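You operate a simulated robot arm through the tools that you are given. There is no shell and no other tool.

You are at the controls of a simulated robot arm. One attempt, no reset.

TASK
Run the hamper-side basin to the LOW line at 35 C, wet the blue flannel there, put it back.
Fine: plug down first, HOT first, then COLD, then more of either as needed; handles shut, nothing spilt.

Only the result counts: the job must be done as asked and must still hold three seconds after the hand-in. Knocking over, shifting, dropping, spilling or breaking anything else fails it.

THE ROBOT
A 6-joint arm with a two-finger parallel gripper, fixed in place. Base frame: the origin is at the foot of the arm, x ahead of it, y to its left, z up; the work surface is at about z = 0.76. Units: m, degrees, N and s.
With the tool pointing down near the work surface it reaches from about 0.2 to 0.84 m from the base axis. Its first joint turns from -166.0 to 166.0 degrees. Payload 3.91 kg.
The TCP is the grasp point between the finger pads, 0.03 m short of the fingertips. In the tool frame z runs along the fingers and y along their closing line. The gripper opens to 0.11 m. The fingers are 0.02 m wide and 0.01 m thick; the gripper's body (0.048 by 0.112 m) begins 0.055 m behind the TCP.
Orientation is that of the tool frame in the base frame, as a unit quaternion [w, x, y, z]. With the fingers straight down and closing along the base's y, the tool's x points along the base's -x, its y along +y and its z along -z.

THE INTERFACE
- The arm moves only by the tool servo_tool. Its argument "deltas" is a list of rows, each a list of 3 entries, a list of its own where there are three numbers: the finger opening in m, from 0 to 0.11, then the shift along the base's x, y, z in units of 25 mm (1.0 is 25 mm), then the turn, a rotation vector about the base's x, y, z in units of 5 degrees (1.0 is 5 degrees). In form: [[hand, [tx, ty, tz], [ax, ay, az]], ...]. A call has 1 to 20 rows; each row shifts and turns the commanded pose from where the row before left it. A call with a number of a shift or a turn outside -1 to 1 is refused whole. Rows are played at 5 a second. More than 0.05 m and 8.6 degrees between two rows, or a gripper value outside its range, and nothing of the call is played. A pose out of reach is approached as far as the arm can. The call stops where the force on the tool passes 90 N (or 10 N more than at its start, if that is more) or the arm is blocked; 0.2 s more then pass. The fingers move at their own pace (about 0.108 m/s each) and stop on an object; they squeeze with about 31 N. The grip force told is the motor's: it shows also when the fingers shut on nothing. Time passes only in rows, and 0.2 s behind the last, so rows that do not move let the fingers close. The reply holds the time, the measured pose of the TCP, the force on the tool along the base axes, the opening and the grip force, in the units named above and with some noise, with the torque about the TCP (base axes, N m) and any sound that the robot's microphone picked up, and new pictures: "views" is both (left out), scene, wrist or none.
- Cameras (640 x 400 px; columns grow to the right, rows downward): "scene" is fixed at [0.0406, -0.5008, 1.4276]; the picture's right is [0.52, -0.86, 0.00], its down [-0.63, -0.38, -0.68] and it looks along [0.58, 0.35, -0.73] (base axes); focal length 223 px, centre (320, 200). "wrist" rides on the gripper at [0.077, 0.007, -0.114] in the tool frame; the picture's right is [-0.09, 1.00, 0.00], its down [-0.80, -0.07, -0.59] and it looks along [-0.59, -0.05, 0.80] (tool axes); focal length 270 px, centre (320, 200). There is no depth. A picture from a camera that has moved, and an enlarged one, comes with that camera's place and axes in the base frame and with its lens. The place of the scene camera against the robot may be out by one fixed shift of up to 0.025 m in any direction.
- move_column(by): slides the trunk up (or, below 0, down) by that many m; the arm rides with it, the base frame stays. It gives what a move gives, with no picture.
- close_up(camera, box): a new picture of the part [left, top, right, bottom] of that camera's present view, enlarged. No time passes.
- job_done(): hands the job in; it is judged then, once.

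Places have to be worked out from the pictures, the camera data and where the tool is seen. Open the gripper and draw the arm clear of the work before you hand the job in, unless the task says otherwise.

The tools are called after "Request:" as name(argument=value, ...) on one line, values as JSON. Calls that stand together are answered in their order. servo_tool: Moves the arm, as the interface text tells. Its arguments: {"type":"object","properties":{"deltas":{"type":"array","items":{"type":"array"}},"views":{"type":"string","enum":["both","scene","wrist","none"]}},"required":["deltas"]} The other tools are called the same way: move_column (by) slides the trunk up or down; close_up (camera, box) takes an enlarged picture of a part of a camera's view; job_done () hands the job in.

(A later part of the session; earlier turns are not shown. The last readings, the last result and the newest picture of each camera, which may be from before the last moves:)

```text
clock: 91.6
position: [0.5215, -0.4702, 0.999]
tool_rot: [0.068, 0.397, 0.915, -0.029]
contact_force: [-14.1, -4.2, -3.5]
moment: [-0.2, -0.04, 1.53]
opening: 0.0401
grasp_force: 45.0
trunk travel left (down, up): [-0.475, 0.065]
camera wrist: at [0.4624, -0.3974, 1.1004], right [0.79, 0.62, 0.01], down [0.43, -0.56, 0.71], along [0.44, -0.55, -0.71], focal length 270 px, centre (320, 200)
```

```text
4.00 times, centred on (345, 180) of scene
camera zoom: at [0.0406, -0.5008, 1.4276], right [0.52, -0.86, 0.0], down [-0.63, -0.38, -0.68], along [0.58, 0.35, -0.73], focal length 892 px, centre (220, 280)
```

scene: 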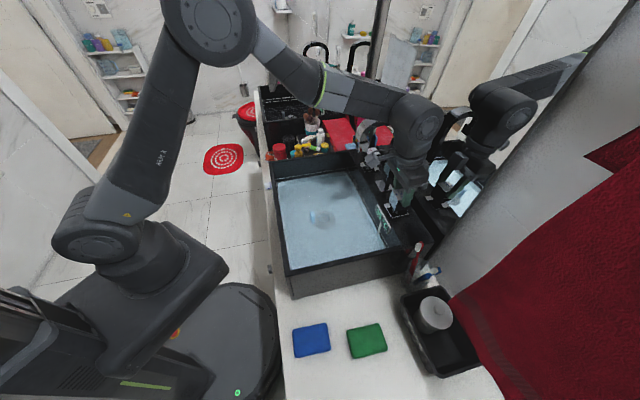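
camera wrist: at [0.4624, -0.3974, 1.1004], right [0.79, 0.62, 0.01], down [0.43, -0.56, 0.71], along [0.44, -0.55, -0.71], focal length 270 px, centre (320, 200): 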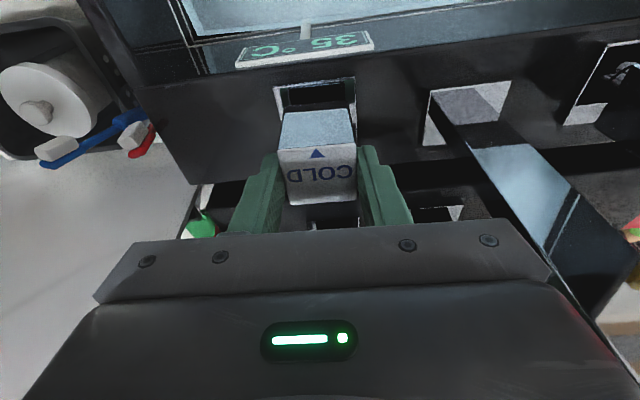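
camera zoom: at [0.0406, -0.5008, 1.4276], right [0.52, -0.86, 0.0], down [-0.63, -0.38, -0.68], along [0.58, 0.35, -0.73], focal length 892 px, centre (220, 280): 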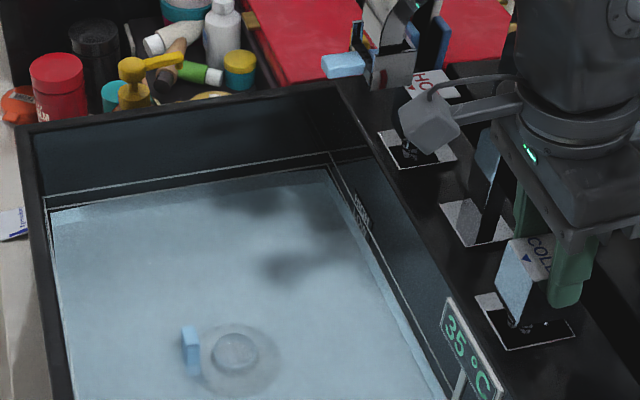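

Level touches the LOW line, the sign shows 35 °C, COLD is hard on its stop and the stream has stopped. I ease the twist off, release and rise clear of the taps.

Request:
servo_tool(deltas=[[0.03, [0, 0, 0], [0, 0, 0.4]], [0.07, [0, 0, 0], [0, 0, 0]], [0.07, [0, 0, 0], [0, 0, 0]], [0.07, [0, 0, 0.8], [0, 0, 0]], [0.07, [0, 0, 1], [0, 0, 0]], [0.07, [0, 0, 1], [0, 0, 0]], [0.07, [0, 0, 1], [0, 0, 0]], [0.07, [0, 0, 1], [0, 0, 0]], [0.07, [0, 0, 1], [0, 0, 0]]], views="both")

Request:
close_up(camera="scene", box=[265, 130, 425, 230])

Request:
close_up(camera="scene", box=[370, 175, 450, 225])

Request:
close_up(camera="scene", box=[345, 105, 425, 155])

```text
clock: 93.6
position: [0.519, -0.4709, 1.144]
tool_rot: [0.068, 0.382, 0.921, -0.028]
contact_force: [-0.5, 0.3, -1.0]
moment: [-0.03, -0.01, 0.04]
opening: 0.0698
grasp_force: 0.1
trunk travel left (down, up): [-0.475, 0.065]
camera wrist: at [0.4596, -0.3997, 1.2455], right [0.77, 0.64, 0.01], down [0.45, -0.55, 0.71], along [0.46, -0.53, -0.71], focal length 270 px, centre (320, 200)
```

scene: 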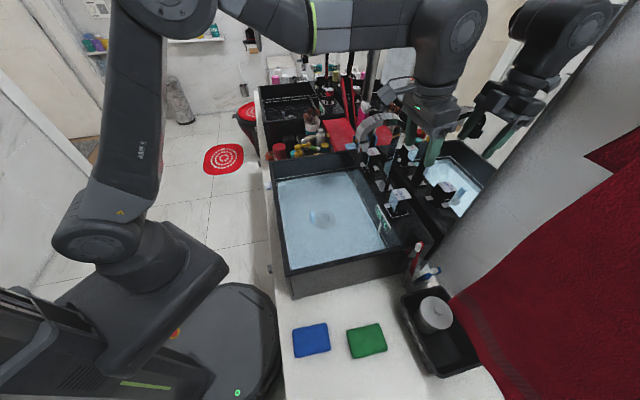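
wrist: 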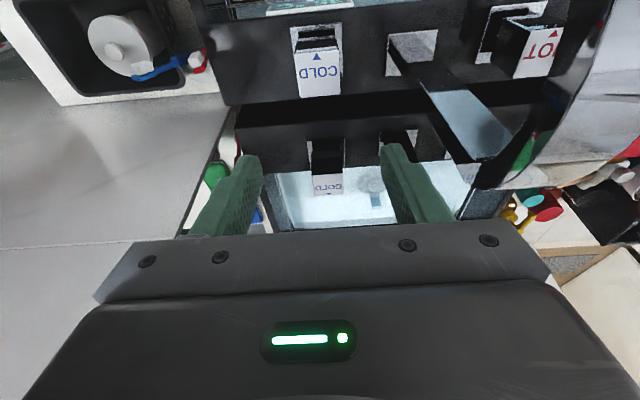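

```text
4.00 times, centred on (345, 180) of scene
camera zoom: at [0.0406, -0.5008, 1.4276], right [0.52, -0.86, 0.0], down [-0.63, -0.38, -0.68], along [0.58, 0.35, -0.73], focal length 892 px, centre (220, 280)
```

zoom: 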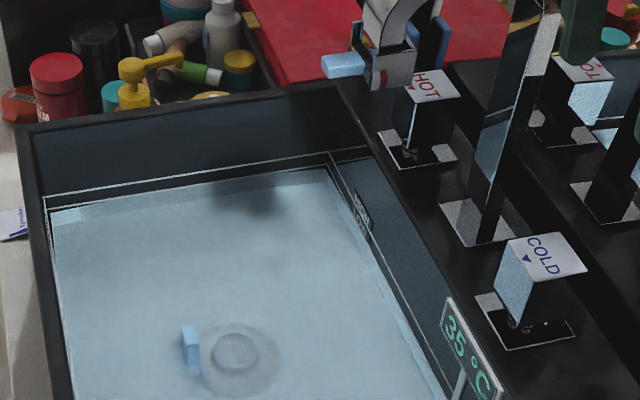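

```text
8.00 times, centred on (410, 200) of scene
camera zoom: at [0.0406, -0.5008, 1.4276], right [0.52, -0.86, 0.0], down [-0.63, -0.38, -0.68], along [0.58, 0.35, -0.73], focal length 1783 px, centre (-400, 200)
```

zoom: 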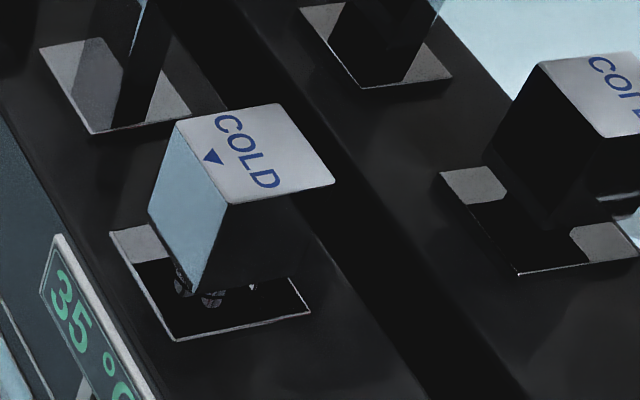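

```text
8.00 times, centred on (385, 130) of scene
camera zoom: at [0.0406, -0.5008, 1.4276], right [0.52, -0.86, 0.0], down [-0.63, -0.38, -0.68], along [0.58, 0.35, -0.73], focal length 1783 px, centre (-200, 760)
```

zoom: 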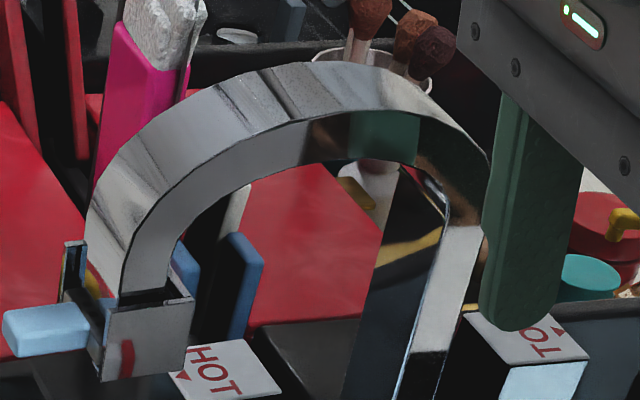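

Both handles are exactly in their original shut orientation and nothing drips. I now carry the open gripper over to above the blue flannel (estimated near (0.129,-0.433)), straightening the tool.

Request:
servo_tool(deltas=[[0.1, [-0.975, 0.095, 0], [0.4, 0.4, 0]], [0.1, [-0.975, 0.095, 0], [0.4, 0.4, 0]], [0.1, [-0.975, 0.095, 0], [0.33, 0.33, 0]], [0.1, [-0.975, 0.095, 0], [0, 0, 0]], [0.1, [-0.975, 0.095, 0], [0, 0, 0]], [0.1, [-0.975, 0.095, 0], [0, 0, 0]], [0.1, [-0.975, 0.095, -0.37], [0, 0, 0]], [0.1, [-0.975, 0.095, -0.37], [0, 0, 0]], [0.1, [-0.975, 0.095, -0.37], [0, 0, 0]], [0.1, [-0.975, 0.095, -0.37], [0, 0, 0]], [0.1, [-0.975, 0.095, -0.37], [0, 0, 0]], [0.1, [-0.975, 0.095, -0.37], [0, 0, 0]], [0.1, [-0.975, 0.095, -0.37], [0, 0, 0]], [0.1, [-0.975, 0.095, -0.37], [0, 0, 0]], [0.1, [-0.975, 0.095, -0.37], [0, 0, 0]], [0.1, [-0.975, 0.095, -0.37], [0, 0, 0]]], views="both")

Request:
close_up(camera="wrist", box=[230, 0, 422, 120])

```text
clock: 97.0
position: [0.1303, -0.4314, 1.0509]
tool_rot: [0.004, 0.383, 0.924, -0.001]
contact_force: [-0.2, -0.1, -0.7]
moment: [0.03, -0.02, 0.0]
opening: 0.0999
grasp_force: 0.1
trunk travel left (down, up): [-0.475, 0.065]
camera wrist: at [0.0799, -0.3706, 1.1641], right [0.77, 0.64, 0.0], down [0.51, -0.61, 0.6], along [0.39, -0.46, -0.8], focal length 270 px, centre (320, 200)
```

scene: 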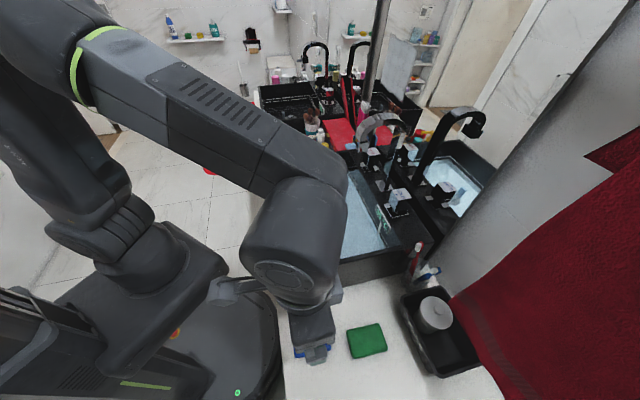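
wrist: 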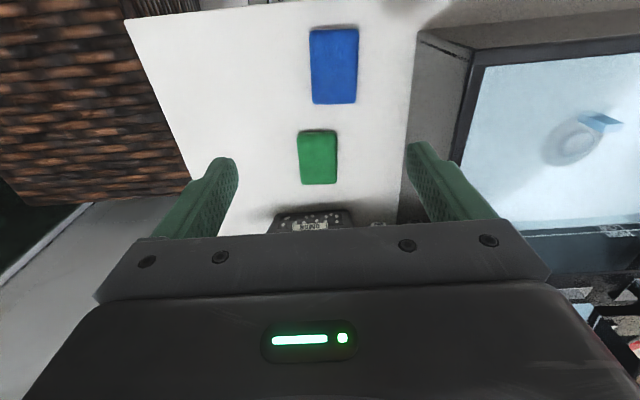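

```text
3.33 times, centred on (326, 60) of wrist
camera zoom: at [0.0799, -0.3706, 1.1641], right [0.77, 0.64, 0.0], down [0.51, -0.61, 0.6], along [0.39, -0.46, -0.8], focal length 901 px, centre (300, 667)
```

zoom: 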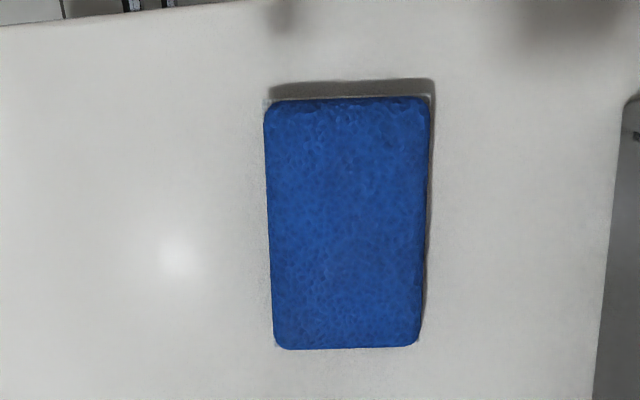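

The flannel's centre is about (0.145,-0.417), 6 × 9 cm, its short axis at ~40.5°. I turn the tool −4.5° to match, centre over it and descend to z≈0.83.

Request:
servo_tool(deltas=[[0.1, [0.3, 0.29, -0.9], [0, 0, -0.9]], [0.1, [0.3, 0.29, -0.98], [0, 0, 0]], [0.1, [0, 0, -0.98], [0, 0, 0]], [0.1, [0, 0, -0.98], [0, 0, 0]], [0.1, [0, 0, -0.98], [0, 0, 0]], [0.1, [0, 0, -0.98], [0, 0, 0]], [0.1, [0, 0, -0.98], [0, 0, 0]], [0.1, [0, 0, -0.98], [0, 0, 0]], [0.1, [0, 0, -0.98], [0, 0, 0]]], views="both")

Request:
close_up(camera="wrist", box=[200, 80, 440, 230])

Request:
close_up(camera="scene", box=[270, 290, 366, 370])

```text
clock: 99.0
position: [0.1463, -0.4169, 0.8331]
tool_rot: [0.003, 0.418, 0.908, -0.002]
contact_force: [0.0, -0.5, 0.0]
moment: [0.02, 0.0, -0.06]
opening: 0.1
grasp_force: 0.2
trunk travel left (down, up): [-0.475, 0.065]
camera wrist: at [0.1009, -0.3526, 0.9474], right [0.81, 0.58, 0.0], down [0.46, -0.65, 0.6], along [0.35, -0.49, -0.8], focal length 270 px, centre (320, 200)
```

scene: 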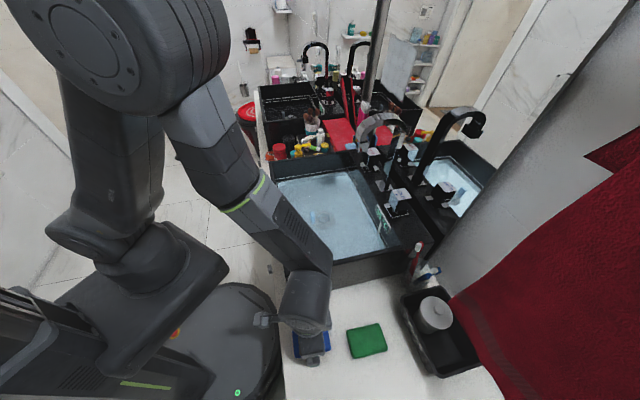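
wrist: 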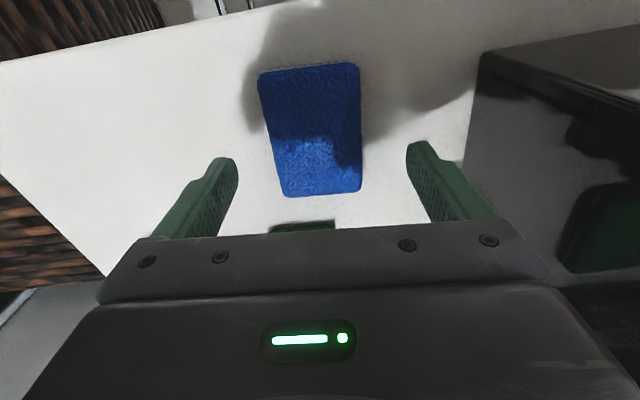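

```text
2.67 times, centred on (320, 155) of wrist
camera zoom: at [0.1009, -0.3526, 0.9474], right [0.81, 0.58, 0.0], down [0.46, -0.65, 0.6], along [0.35, -0.49, -0.8], focal length 721 px, centre (320, 320)
```

zoom: 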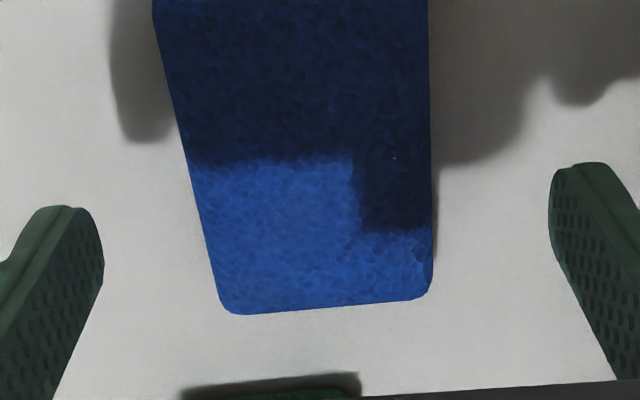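

```text
5.00 times, centred on (318, 330) of scene
camera zoom: at [0.0406, -0.5008, 1.4276], right [0.52, -0.86, 0.0], down [-0.63, -0.38, -0.68], along [0.58, 0.35, -0.73], focal length 1114 px, centre (330, -450)
```

zoom: 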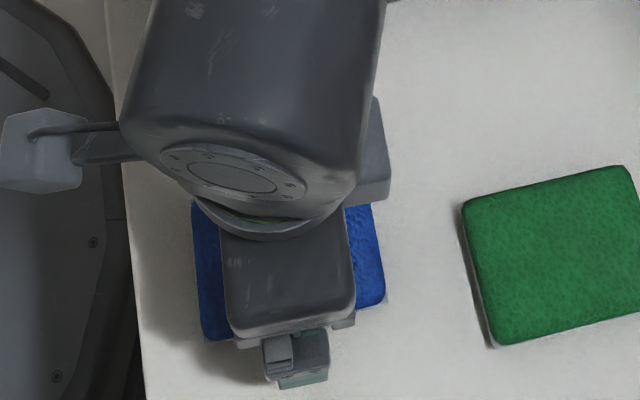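

Flannel and gripper are aligned (flannel centre ≈(0.145,-0.418)). I lower toward the counter in small steps, watching the force.

Request:
servo_tool(deltas=[[0.1, [0, 0, -0.56], [0, 0, 0]], [0.1, [0, 0, -0.56], [0, 0, 0]], [0.1, [0, 0, -0.16], [0, 0, 0]]], views="none")

Request:
close_up(camera="wrist", box=[200, 80, 440, 230])

```text
clock: 99.8
position: [0.1461, -0.4163, 0.802]
tool_rot: [0.003, 0.419, 0.908, -0.001]
contact_force: [-0.9, -0.2, -0.6]
moment: [-0.01, -0.01, 0.0]
opening: 0.0999
grasp_force: 0.0
trunk travel left (down, up): [-0.475, 0.065]
```

```text
2.67 times, centred on (320, 155) of wrist
camera zoom: at [0.1009, -0.3526, 0.915], right [0.81, 0.58, 0.0], down [0.46, -0.65, 0.6], along [0.35, -0.49, -0.8], focal length 721 px, centre (320, 320)
```

zoom: 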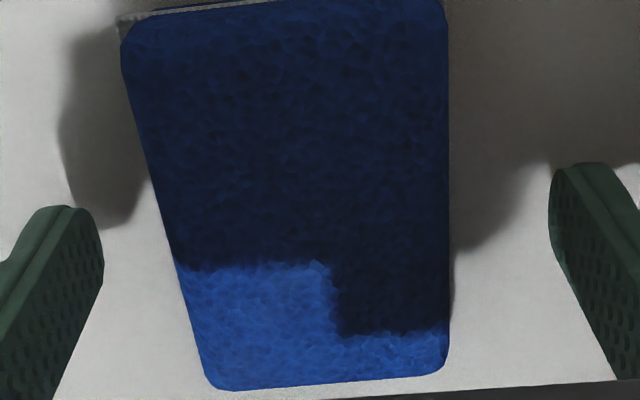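

No contact yet; fingertips at about z 0.772. I go down another 6 mm.

Request:
servo_tool(deltas=[[0.1, [0, 0, -0.12], [0, 0, 0]], [0.1, [0, 0, -0.12], [0, 0, 0]]], views="wrist")

Request:
close_up(camera="wrist", box=[180, 100, 300, 240])

Request:
close_up(camera="scene", box=[280, 300, 360, 370])

```text
clock: 100.4
position: [0.1468, -0.4177, 0.7963]
tool_rot: [0.003, 0.419, 0.908, -0.002]
contact_force: [-0.5, -0.6, 1.0]
moment: [-0.01, 0.02, -0.01]
opening: 0.0999
grasp_force: 0.1
trunk travel left (down, up): [-0.475, 0.065]
camera wrist: at [0.1011, -0.353, 0.9093], right [0.81, 0.58, 0.0], down [0.46, -0.65, 0.6], along [0.35, -0.49, -0.8], focal length 270 px, centre (320, 200)
```

wrist: 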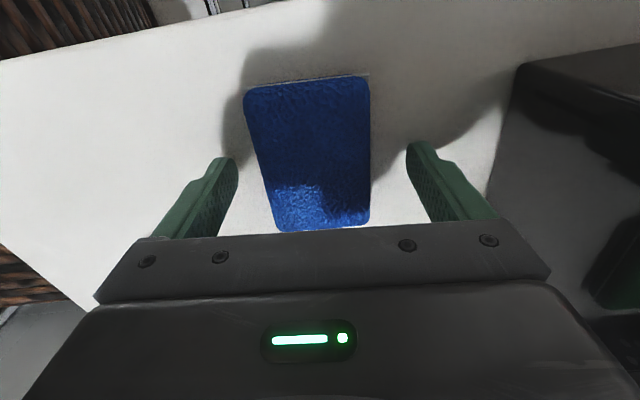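

```text
2.86 times, centred on (240, 170) of wrist
camera zoom: at [0.1011, -0.353, 0.9093], right [0.81, 0.58, 0.0], down [0.46, -0.65, 0.6], along [0.35, -0.49, -0.8], focal length 772 px, centre (549, 286)
```

zoom: 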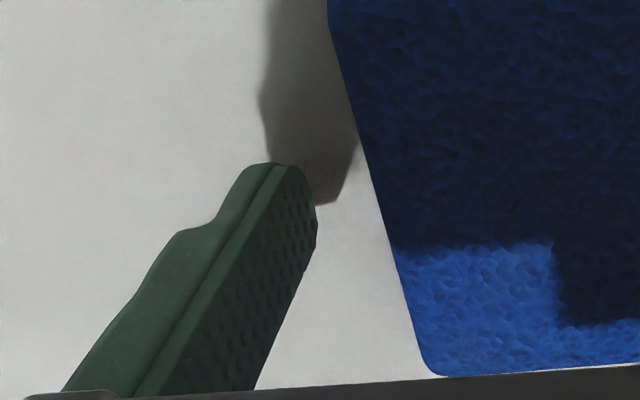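

```text
5.71 times, centred on (320, 335) of scene
camera zoom: at [0.0406, -0.5008, 1.4276], right [0.52, -0.86, 0.0], down [-0.63, -0.38, -0.68], along [0.58, 0.35, -0.73], focal length 1274 px, centre (320, -571)
```

zoom: 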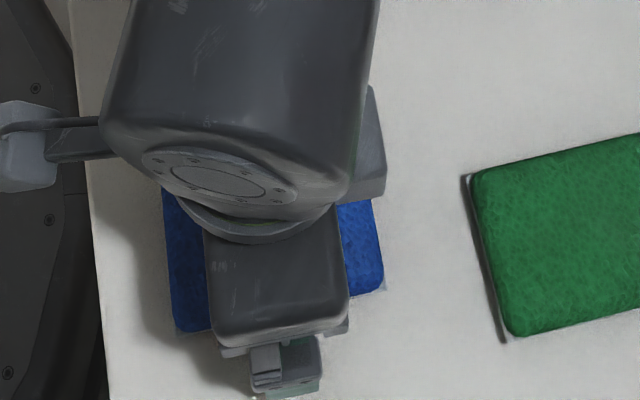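

The fingertips are ~3 mm above the counter on both sides of the flannel. I close on it.

Request:
servo_tool(deltas=[[0.07, [0, 0, 0], [0, 0, 0]], [0.05, [0, 0, 0], [0, 0, 0]], [0.03, [0, 0, 0], [0, 0, 0]], [0.03, [0, 0, 0], [0, 0, 0]], [0.03, [0, 0, 0], [0, 0, 0]]], views="wrist")

Request:
close_up(camera="wrist", box=[200, 60, 440, 240])

```text
clock: 101.6
position: [0.147, -0.4182, 0.7968]
tool_rot: [0.003, 0.418, 0.908, -0.002]
contact_force: [0.9, -0.1, 0.6]
moment: [-0.05, 0.01, 0.02]
opening: 0.0611
grasp_force: 30.7
trunk travel left (down, up): [-0.475, 0.065]
camera wrist: at [0.1011, -0.3529, 0.9093], right [0.81, 0.58, 0.0], down [0.46, -0.65, 0.6], along [0.35, -0.49, -0.8], focal length 270 px, centre (320, 200)
```

wrist: 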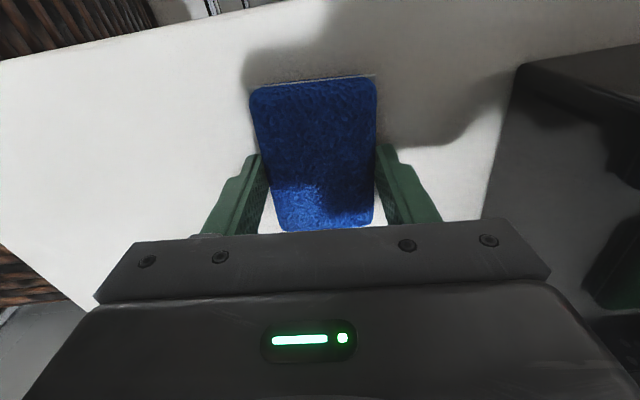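

```text
2.22 times, centred on (320, 150) of wrist
camera zoom: at [0.1011, -0.3529, 0.9093], right [0.81, 0.58, 0.0], down [0.46, -0.65, 0.6], along [0.35, -0.49, -0.8], focal length 601 px, centre (320, 311)
```

zoom: 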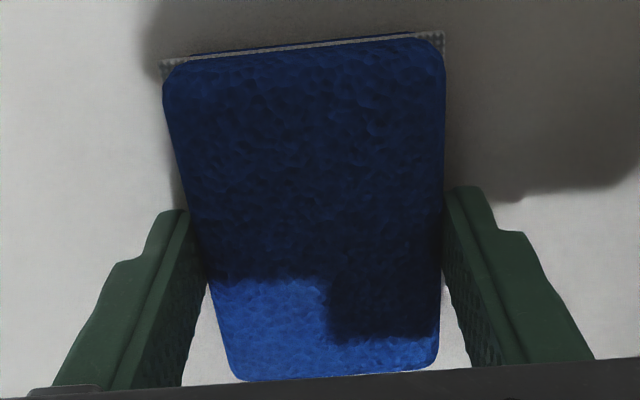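

The flannel is held (opening 0.061). I lift it gently straight up and look at its footprint on the counter for the later return.

Request:
servo_tool(deltas=[[0.03, [0, 0, 0.4], [0, 0, 0]], [0.03, [0, 0, 0.8], [0, 0, 0]], [0.03, [0, 0, 1], [0, 0, 0]], [0.03, [0, 0, 1], [0, 0, 0]], [0.03, [0, 0, 1], [0, 0, 0]], [0.03, [0, 0, 1], [0, 0, 0]], [0.03, [0, 0, 1], [0, 0, 0]], [0.03, [0, 0, 1], [0, 0, 0]], [0.03, [0, 0, 1], [0, 0, 0]], [0.03, [0, 0, 0.8], [0, 0, 0]]], views="both")

Request:
close_up(camera="wrist", box=[200, 20, 440, 200])

Request:
close_up(camera="scene", box=[270, 280, 390, 380])

```text
clock: 103.8
position: [0.1465, -0.4172, 1.022]
tool_rot: [0.004, 0.419, 0.908, -0.001]
contact_force: [-0.5, 1.2, 0.1]
moment: [0.0, 0.0, 0.04]
opening: 0.0609
grasp_force: 31.2
trunk travel left (down, up): [-0.475, 0.065]
camera wrist: at [0.1022, -0.352, 1.1348], right [0.81, 0.58, 0.0], down [0.46, -0.65, 0.6], along [0.35, -0.49, -0.8], focal length 270 px, centre (320, 200)
```

scene: 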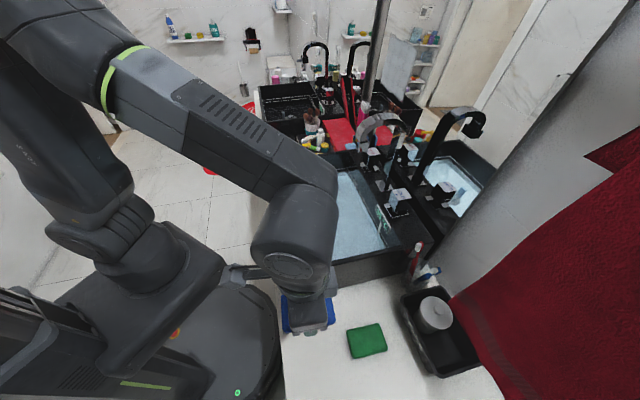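
wrist: 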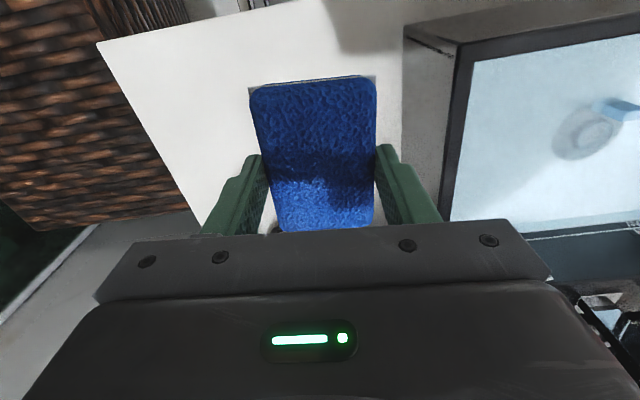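

```text
2.22 times, centred on (320, 110) of wrist
camera zoom: at [0.1022, -0.352, 1.1348], right [0.81, 0.58, 0.0], down [0.46, -0.65, 0.6], along [0.35, -0.49, -0.8], focal length 601 px, centre (320, 400)
```

zoom: 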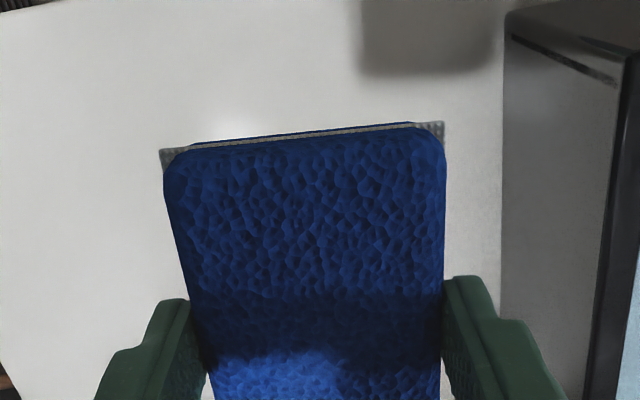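

```text
4.00 times, centred on (330, 330) of scene
camera zoom: at [0.0406, -0.5008, 1.4276], right [0.52, -0.86, 0.0], down [-0.63, -0.38, -0.68], along [0.58, 0.35, -0.73], focal length 892 px, centre (280, -320)
```

zoom: 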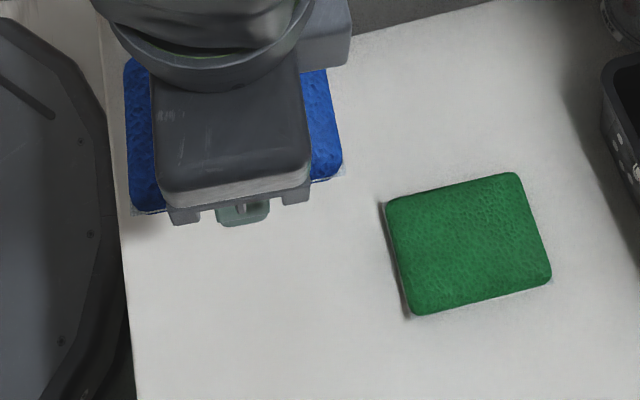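

The flannel hangs well in the gripper; it was picked at TCP (0.147,-0.418,0.797), which I'll use for the return. I carry it over the near half of the basin.

Request:
servo_tool(deltas=[[0.03, [0.926, 0.499, 0], [0, 0, 0]], [0.03, [0.926, 0.499, 0], [0, 0, 0]], [0.03, [0.926, 0.499, 0], [0, 0, 0]], [0.03, [0.926, 0.499, 0], [0, 0, 0]], [0.03, [0.926, 0.499, 0], [0, 0, 0]], [0.03, [0.926, 0.499, 0], [0, 0, 0]], [0.03, [0.926, 0.499, 0], [0, 0, 0]], [0.03, [0.926, 0.499, 0], [0, 0, 0]]], views="both")

Request:
close_up(camera="scene", box=[260, 130, 420, 300])

```text
clock: 105.6
position: [0.3338, -0.3176, 1.0216]
tool_rot: [0.003, 0.419, 0.908, -0.001]
contact_force: [-0.6, -0.4, 0.6]
moment: [0.01, -0.01, -0.01]
opening: 0.0606
grasp_force: 31.5
trunk travel left (down, up): [-0.475, 0.065]
camera wrist: at [0.2888, -0.2535, 1.1344], right [0.81, 0.58, 0.0], down [0.46, -0.65, 0.6], along [0.35, -0.49, -0.8], focal length 270 px, centre (320, 200)
```

scene: 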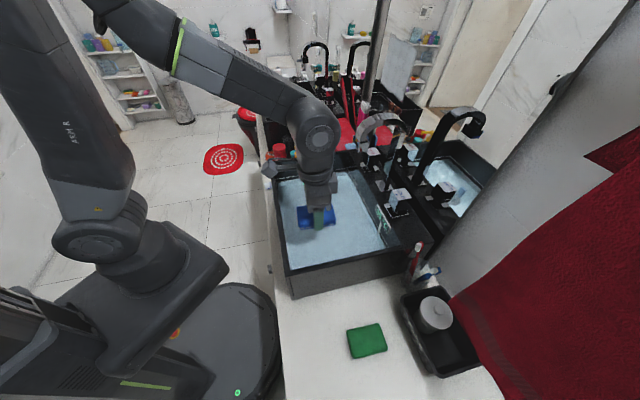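
wrist: 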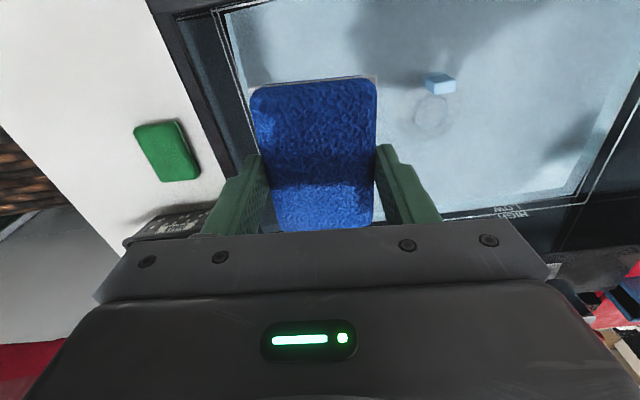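

```text
2.35 times, centred on (340, 215) of scene
camera zoom: at [0.0406, -0.5008, 1.4276], right [0.52, -0.86, 0.0], down [-0.63, -0.38, -0.68], along [0.58, 0.35, -0.73], focal length 524 px, centre (273, 165)
```

zoom: 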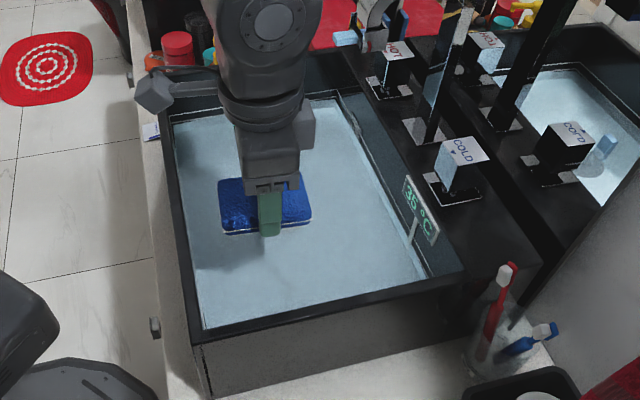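

The flannel is over clear water between the near wall and the plug, and the sign still reads 35 °C. I lower it into the water.

Request:
servo_tool(deltas=[[0.03, [0, 0, -1], [0, 0, 0]], [0.03, [0, 0, -1], [0, 0, 0]], [0.03, [0, 0, -1], [0, 0, 0]], [0.03, [0, 0, -1], [0, 0, 0]], [0.03, [0, 0, -1], [0, 0, 0]], [0.03, [0, 0, -0.8], [0, 0, 0]], [0.03, [0, 0, -0.6], [0, 0, 0]], [0.03, [0, 0, -0.3], [0, 0, 0]], [0.03, [0, 0, -0.2], [0, 0, 0]]], views="both")

Request:
close_up(camera="scene", box=[280, 170, 360, 240])

Request:
close_up(camera="wrist", box=[200, 20, 440, 240])

```text
clock: 107.6
position: [0.3323, -0.3186, 0.8475]
tool_rot: [0.003, 0.419, 0.908, -0.001]
contact_force: [0.2, -0.5, -0.1]
moment: [-0.01, 0.01, -0.01]
opening: 0.0609
grasp_force: 30.6
trunk travel left (down, up): [-0.475, 0.065]
camera wrist: at [0.2872, -0.2529, 0.9608], right [0.81, 0.58, 0.0], down [0.46, -0.65, 0.6], along [0.35, -0.49, -0.8], focal length 270 px, centre (320, 200)
```

scene: 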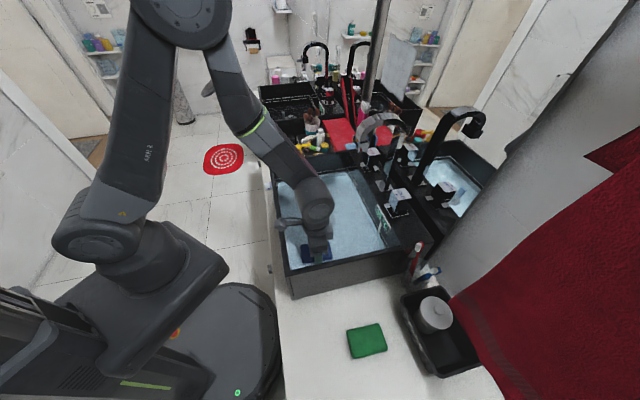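
wrist: 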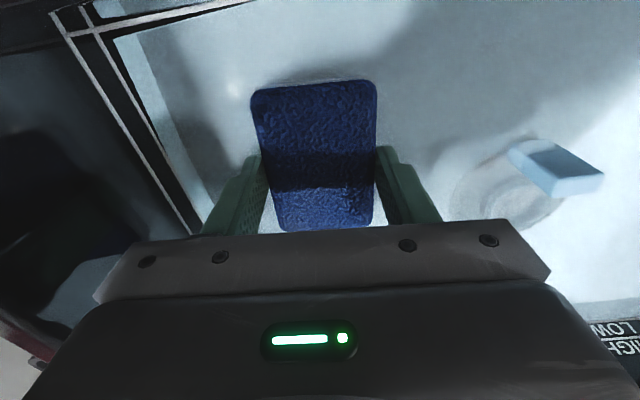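

```text
5.71 times, centred on (320, 205) of scene
camera zoom: at [0.0406, -0.5008, 1.4276], right [0.52, -0.86, 0.0], down [-0.63, -0.38, -0.68], along [0.58, 0.35, -0.73], focal length 1274 px, centre (320, 171)
```

zoom: 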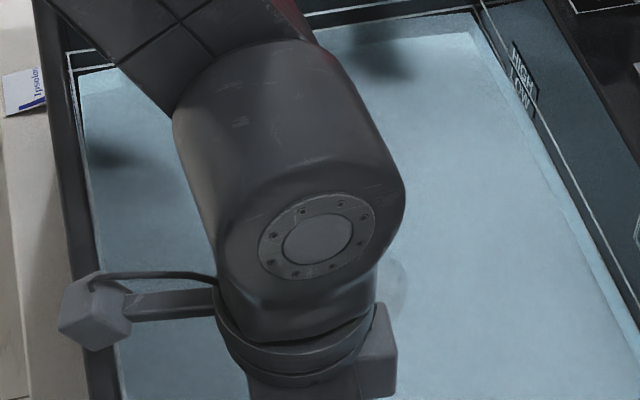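

```text
1.82 times, centred on (320, 130) of wrist
camera zoom: at [0.2872, -0.2529, 0.9608], right [0.81, 0.58, 0.0], down [0.46, -0.65, 0.6], along [0.35, -0.49, -0.8], focal length 491 px, centre (320, 327)
```

zoom: 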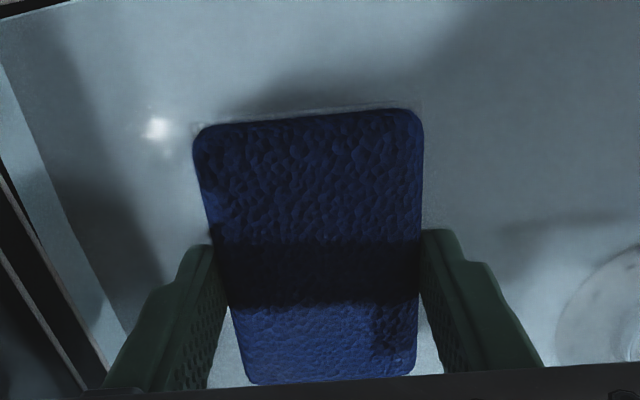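

The flannel touches the water and looks darker. I push it a little deeper in small steps and hold, watching for contact with the basin floor.

Request:
servo_tool(deltas=[[0.03, [0, 0, -0.12], [0, 0, 0]], [0.03, [0, 0, -0.12], [0, 0, 0]], [0.03, [0, 0, 0], [0, 0, 0]], [0.03, [0, 0, 0], [0, 0, 0]]], views="wrist")

Request:
close_up(camera="wrist", box=[200, 20, 440, 240])

Request:
close_up(camera="scene", box=[364, 205, 396, 225])

```text
clock: 108.6
position: [0.3306, -0.3171, 0.8441]
tool_rot: [0.007, 0.418, 0.908, -0.002]
contact_force: [3.4, -3.1, 35.8]
moment: [0.11, 0.11, 0.06]
opening: 0.0607
grasp_force: 31.0
trunk travel left (down, up): [-0.475, 0.065]
camera wrist: at [0.2859, -0.2527, 0.9565], right [0.81, 0.58, 0.0], down [0.46, -0.65, 0.6], along [0.35, -0.49, -0.8], focal length 270 px, centre (320, 200)
```

wrist: 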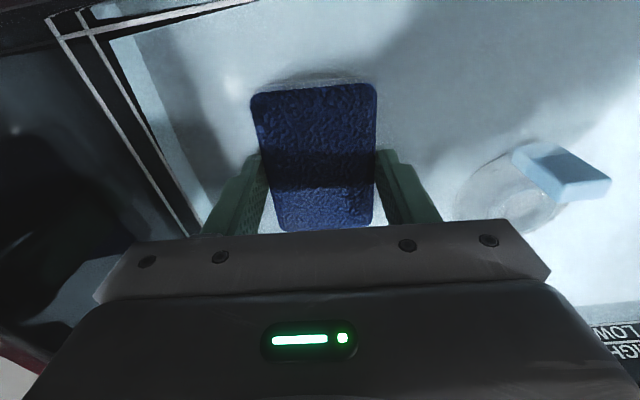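

```text
1.82 times, centred on (320, 130) of wrist
camera zoom: at [0.2859, -0.2527, 0.9565], right [0.81, 0.58, 0.0], down [0.46, -0.65, 0.6], along [0.35, -0.49, -0.8], focal length 491 px, centre (320, 327)
```

zoom: 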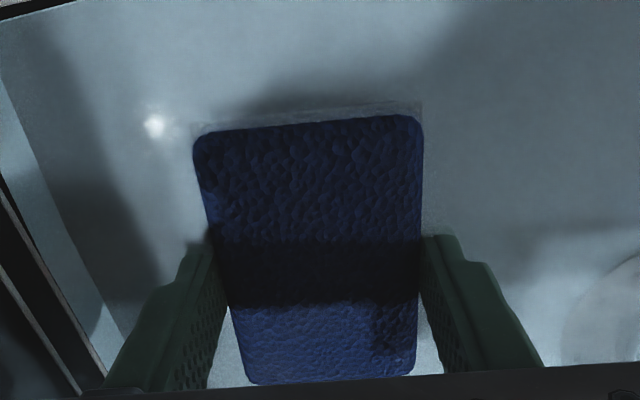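

```text
16.00 times, centred on (380, 215) of scene
camera zoom: at [0.0406, -0.5008, 1.4276], right [0.52, -0.86, 0.0], down [-0.63, -0.38, -0.68], along [0.58, 0.35, -0.73], focal length 3566 px, centre (-640, -40)
```

zoom: 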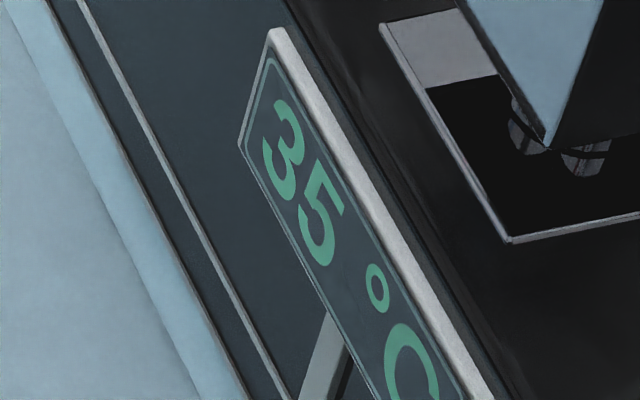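

It rests on the basin floor (36 N), so it's fully under. I ease up 3 mm and let it soak about 2 s.

Request:
servo_tool(deltas=[[0.03, [0, 0, 0.12], [0, 0, 0]], [0.03, [0, 0, 0.04], [0, 0, 0]], [0.03, [0, 0, 0], [0, 0, 0]], [0.03, [0, 0, 0], [0, 0, 0]], [0.03, [0, 0, 0], [0, 0, 0]], [0.03, [0, 0, 0], [0, 0, 0]], [0.03, [0, 0, 0], [0, 0, 0]], [0.03, [0, 0, 0], [0, 0, 0]], [0.03, [0, 0, 0], [0, 0, 0]], [0.03, [0, 0, 0], [0, 0, 0]]], views="wrist")

Request:
close_up(camera="wrist", box=[200, 20, 440, 240])

```text
clock: 110.8
position: [0.332, -0.3178, 0.8463]
tool_rot: [0.003, 0.418, 0.908, -0.002]
contact_force: [0.5, -0.3, 0.2]
moment: [0.02, 0.01, 0.03]
opening: 0.0608
grasp_force: 31.5
trunk travel left (down, up): [-0.475, 0.065]
camera wrist: at [0.2868, -0.2524, 0.9592], right [0.81, 0.58, 0.0], down [0.46, -0.65, 0.6], along [0.35, -0.49, -0.8], focal length 270 px, centre (320, 200)
```

wrist: 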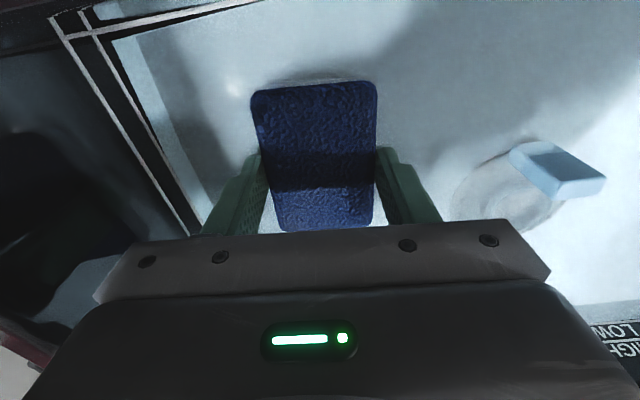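

```text
1.82 times, centred on (320, 130) of wrist
camera zoom: at [0.2868, -0.2524, 0.9592], right [0.81, 0.58, 0.0], down [0.46, -0.65, 0.6], along [0.35, -0.49, -0.8], focal length 491 px, centre (320, 327)
```

zoom: 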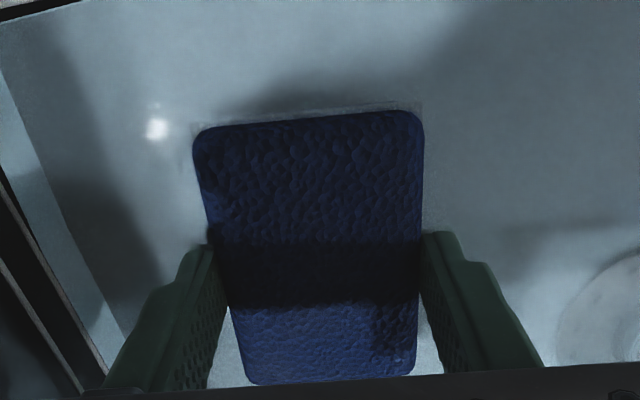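

The flannel is dark and soaked. I lift it just out of the water and let it drain over the basin for 3 s.

Request:
servo_tool(deltas=[[0.03, [0, 0, 0.4], [0, 0, 0]], [0.03, [0, 0, 0.6], [0, 0, 0]], [0.03, [0, 0, 0.8], [0, 0, 0]], [0.03, [0, 0, 0.6], [0, 0, 0]], [0.03, [0, 0, 0], [0, 0, 0]], [0.03, [0, 0, 0], [0, 0, 0]], [0.03, [0, 0, 0], [0, 0, 0]], [0.03, [0, 0, 0], [0, 0, 0]], [0.03, [0, 0, 0], [0, 0, 0]], [0.03, [0, 0, 0], [0, 0, 0]], [0.03, [0, 0, 0], [0, 0, 0]], [0.03, [0, 0, 0], [0, 0, 0]], [0.03, [0, 0, 0], [0, 0, 0]], [0.03, [0, 0, 0], [0, 0, 0]], [0.03, [0, 0, 0], [0, 0, 0]], [0.03, [0, 0, 0], [0, 0, 0]], [0.03, [0, 0, 0], [0, 0, 0]], [0.03, [0, 0, 0], [0, 0, 0]], [0.03, [0, 0, 0], [0, 0, 0]], [0.03, [0, 0, 0], [0, 0, 0]]], views="both")

Request:
close_up(camera="wrist", box=[200, 20, 440, 240])

Request:
close_up(camera="scene", box=[270, 170, 400, 270])

```text
clock: 115.0
position: [0.3319, -0.3161, 0.9067]
tool_rot: [0.003, 0.419, 0.908, -0.001]
contact_force: [-0.1, -0.4, -1.6]
moment: [0.0, 0.02, 0.01]
opening: 0.0609
grasp_force: 30.7
trunk travel left (down, up): [-0.475, 0.065]
camera wrist: at [0.2879, -0.2524, 1.0198], right [0.81, 0.58, 0.0], down [0.46, -0.65, 0.6], along [0.35, -0.49, -0.8], focal length 270 px, centre (320, 200)
```

scene: 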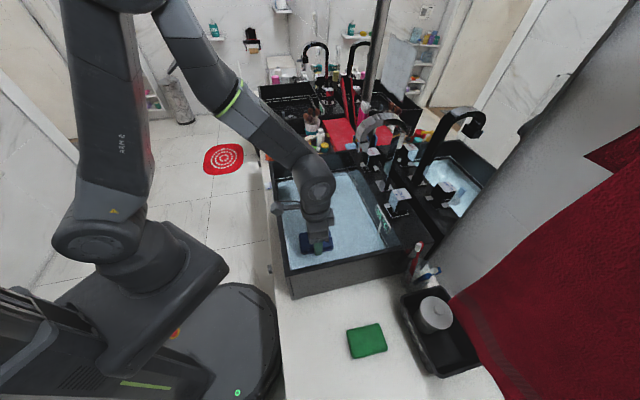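
wrist: 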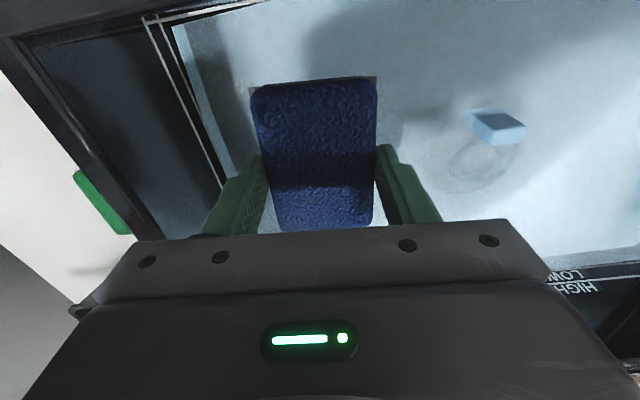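

```text
1.82 times, centred on (320, 130) of wrist
camera zoom: at [0.2879, -0.2524, 1.0198], right [0.81, 0.58, 0.0], down [0.46, -0.65, 0.6], along [0.35, -0.49, -0.8], focal length 491 px, centre (320, 327)
```

zoom: 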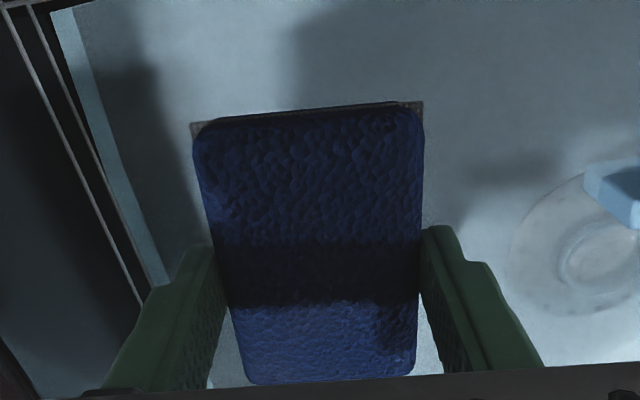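

```text
4.00 times, centred on (335, 220) of scene
camera zoom: at [0.0406, -0.5008, 1.4276], right [0.52, -0.86, 0.0], down [-0.63, -0.38, -0.68], along [0.58, 0.35, -0.73], focal length 892 px, centre (260, 120)
```

zoom: 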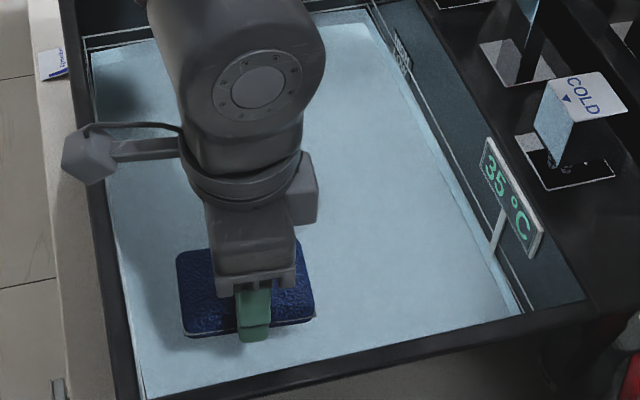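

The flannel is visibly wet (dark blue). Something like a drop shows near the left finger, so I let it drain 4 s more and check level and temperature.

Request:
servo_tool(deltas=[[0.03, [0, 0, 0], [0, 0, 0]], [0.03, [0, 0, 0], [0, 0, 0]], [0.03, [0, 0, 0], [0, 0, 0]], [0.03, [0, 0, 0], [0, 0, 0]], [0.03, [0, 0, 0], [0, 0, 0]], [0.03, [0, 0, 0], [0, 0, 0]], [0.03, [0, 0, 0], [0, 0, 0]], [0.03, [0, 0, 0], [0, 0, 0]], [0.03, [0, 0, 0], [0, 0, 0]], [0.03, [0, 0, 0], [0, 0, 0]], [0.03, [0, 0, 0], [0, 0, 0]], [0.03, [0, 0, 0], [0, 0, 0]], [0.03, [0, 0, 0], [0, 0, 0]], [0.03, [0, 0, 0], [0, 0, 0]], [0.03, [0, 0, 0], [0, 0, 0]], [0.03, [0, 0, 0], [0, 0, 0]], [0.03, [0, 0, 0], [0, 0, 0]], [0.03, [0, 0, 0], [0, 0, 0]], [0.03, [0, 0, 0], [0, 0, 0]], [0.03, [0, 0, 0], [0, 0, 0]]], views="wrist")

Request:
close_up(camera="wrist", box=[190, 140, 310, 240])

Request:
close_up(camera="scene", box=[364, 205, 396, 225])

Request:
close_up(camera="scene", box=[316, 165, 348, 185])

Request:
close_up(camera="scene", box=[300, 215, 360, 255])

```text
clock: 119.2
position: [0.3321, -0.3171, 0.9073]
tool_rot: [0.003, 0.418, 0.908, -0.001]
contact_force: [-0.5, -0.1, -0.3]
moment: [-0.01, 0.01, -0.04]
opening: 0.0606
grasp_force: 31.0
trunk travel left (down, up): [-0.475, 0.065]
camera wrist: at [0.2879, -0.2524, 1.0198], right [0.81, 0.58, 0.0], down [0.46, -0.65, 0.6], along [0.35, -0.49, -0.8], focal length 270 px, centre (320, 200)
```

wrist: 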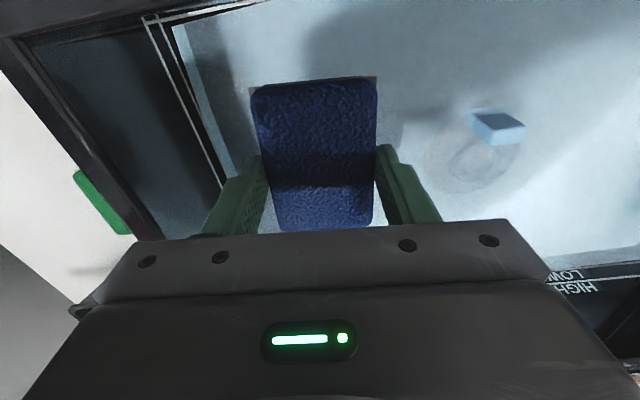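

```text
4.00 times, centred on (250, 190) of wrist
camera zoom: at [0.2879, -0.2524, 1.0198], right [0.81, 0.58, 0.0], down [0.46, -0.65, 0.6], along [0.35, -0.49, -0.8], focal length 1081 px, centre (600, 240)
```

zoom: 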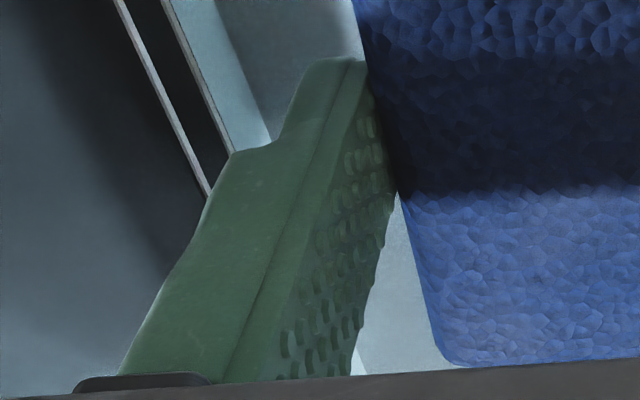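

```text
16.00 times, centred on (380, 215) of scene
camera zoom: at [0.0406, -0.5008, 1.4276], right [0.52, -0.86, 0.0], down [-0.63, -0.38, -0.68], along [0.58, 0.35, -0.73], focal length 3566 px, centre (-640, -40)
```

zoom: 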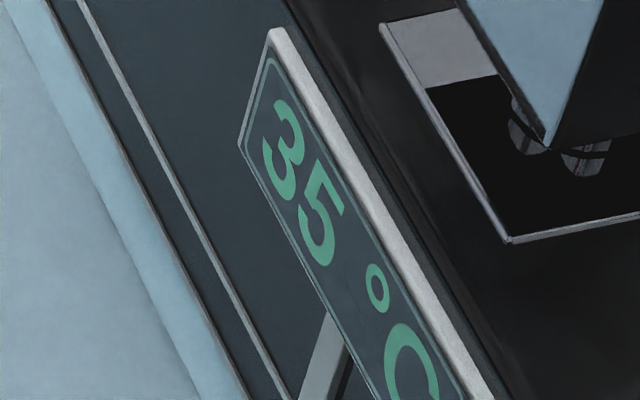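

```text
16.00 times, centred on (332, 175) of scene
camera zoom: at [0.0406, -0.5008, 1.4276], right [0.52, -0.86, 0.0], down [-0.63, -0.38, -0.68], along [0.58, 0.35, -0.73], focal length 3566 px, centre (128, 600)
```

zoom: 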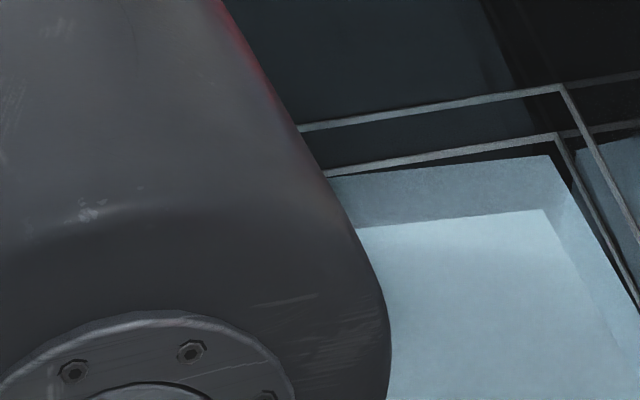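

```text
10.00 times, centred on (330, 235) of scene
camera zoom: at [0.0406, -0.5008, 1.4276], right [0.52, -0.86, 0.0], down [-0.63, -0.38, -0.68], along [0.58, 0.35, -0.73], focal length 2229 px, centre (220, -150)
```

zoom: 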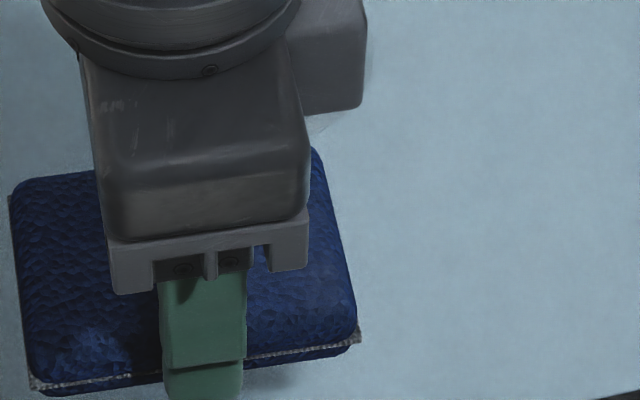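

No more drips, the sign still shows 35 °C and the waterline sits on the LOW line. I carry the flannel back along the same path to above its place.

Request:
servo_tool(deltas=[[0.03, [0, 0, 0.92], [0, 0, 0]], [0.03, [0, 0, 0.92], [0, 0, 0]], [0.03, [0, 0, 0.92], [0, 0, 0]], [0.03, [0, 0, 0.92], [0, 0, 0]], [0.03, [0, 0, 0.92], [0, 0, 0]], [0.03, [-0.926, -0.499, 0], [0, 0, 0]], [0.03, [-0.926, -0.499, 0], [0, 0, 0]], [0.03, [-0.926, -0.499, 0], [0, 0, 0]], [0.03, [-0.926, -0.499, 0], [0, 0, 0]], [0.03, [-0.926, -0.499, 0], [0, 0, 0]], [0.03, [-0.926, -0.499, 0], [0, 0, 0]], [0.03, [-0.926, -0.499, 0], [0, 0, 0]], [0.03, [-0.926, -0.499, 0], [0, 0, 0]]], views="both")

Request:
close_up(camera="scene", box=[270, 270, 390, 380])

```text
clock: 122.0
position: [0.1466, -0.4155, 1.0189]
tool_rot: [0.003, 0.418, 0.908, -0.001]
contact_force: [0.1, -0.1, -0.2]
moment: [-0.01, -0.01, -0.05]
opening: 0.0606
grasp_force: 30.8
trunk travel left (down, up): [-0.475, 0.065]
camera wrist: at [0.1013, -0.3522, 1.1333], right [0.81, 0.58, 0.0], down [0.46, -0.65, 0.6], along [0.35, -0.49, -0.8], focal length 270 px, centre (320, 200)
```

scene: 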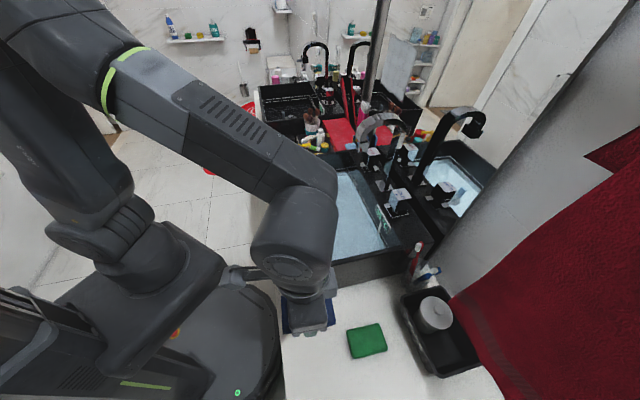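
wrist: 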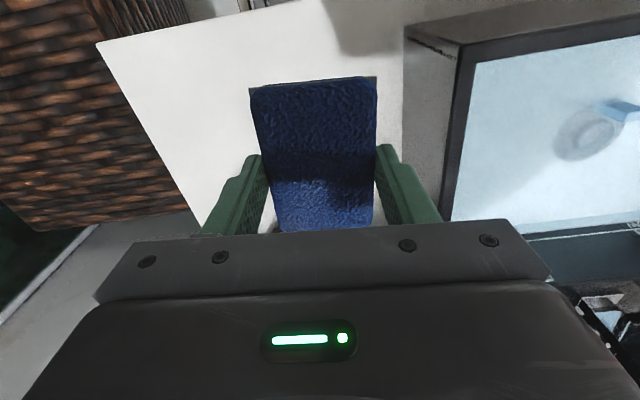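

```text
3.64 times, centred on (330, 325) of scene
camera zoom: at [0.0406, -0.5008, 1.4276], right [0.52, -0.86, 0.0], down [-0.63, -0.38, -0.68], along [0.58, 0.35, -0.73], focal length 810 px, centre (284, -254)
```

zoom: 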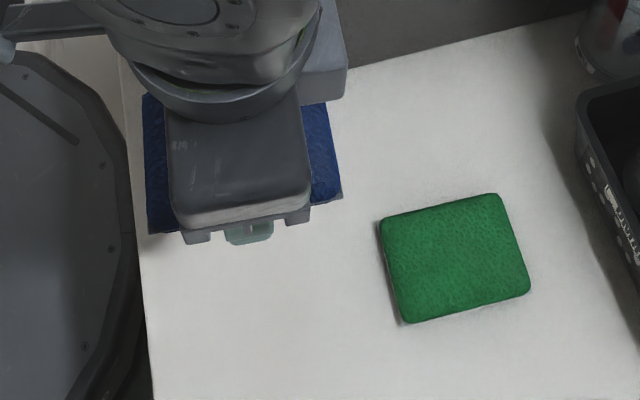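

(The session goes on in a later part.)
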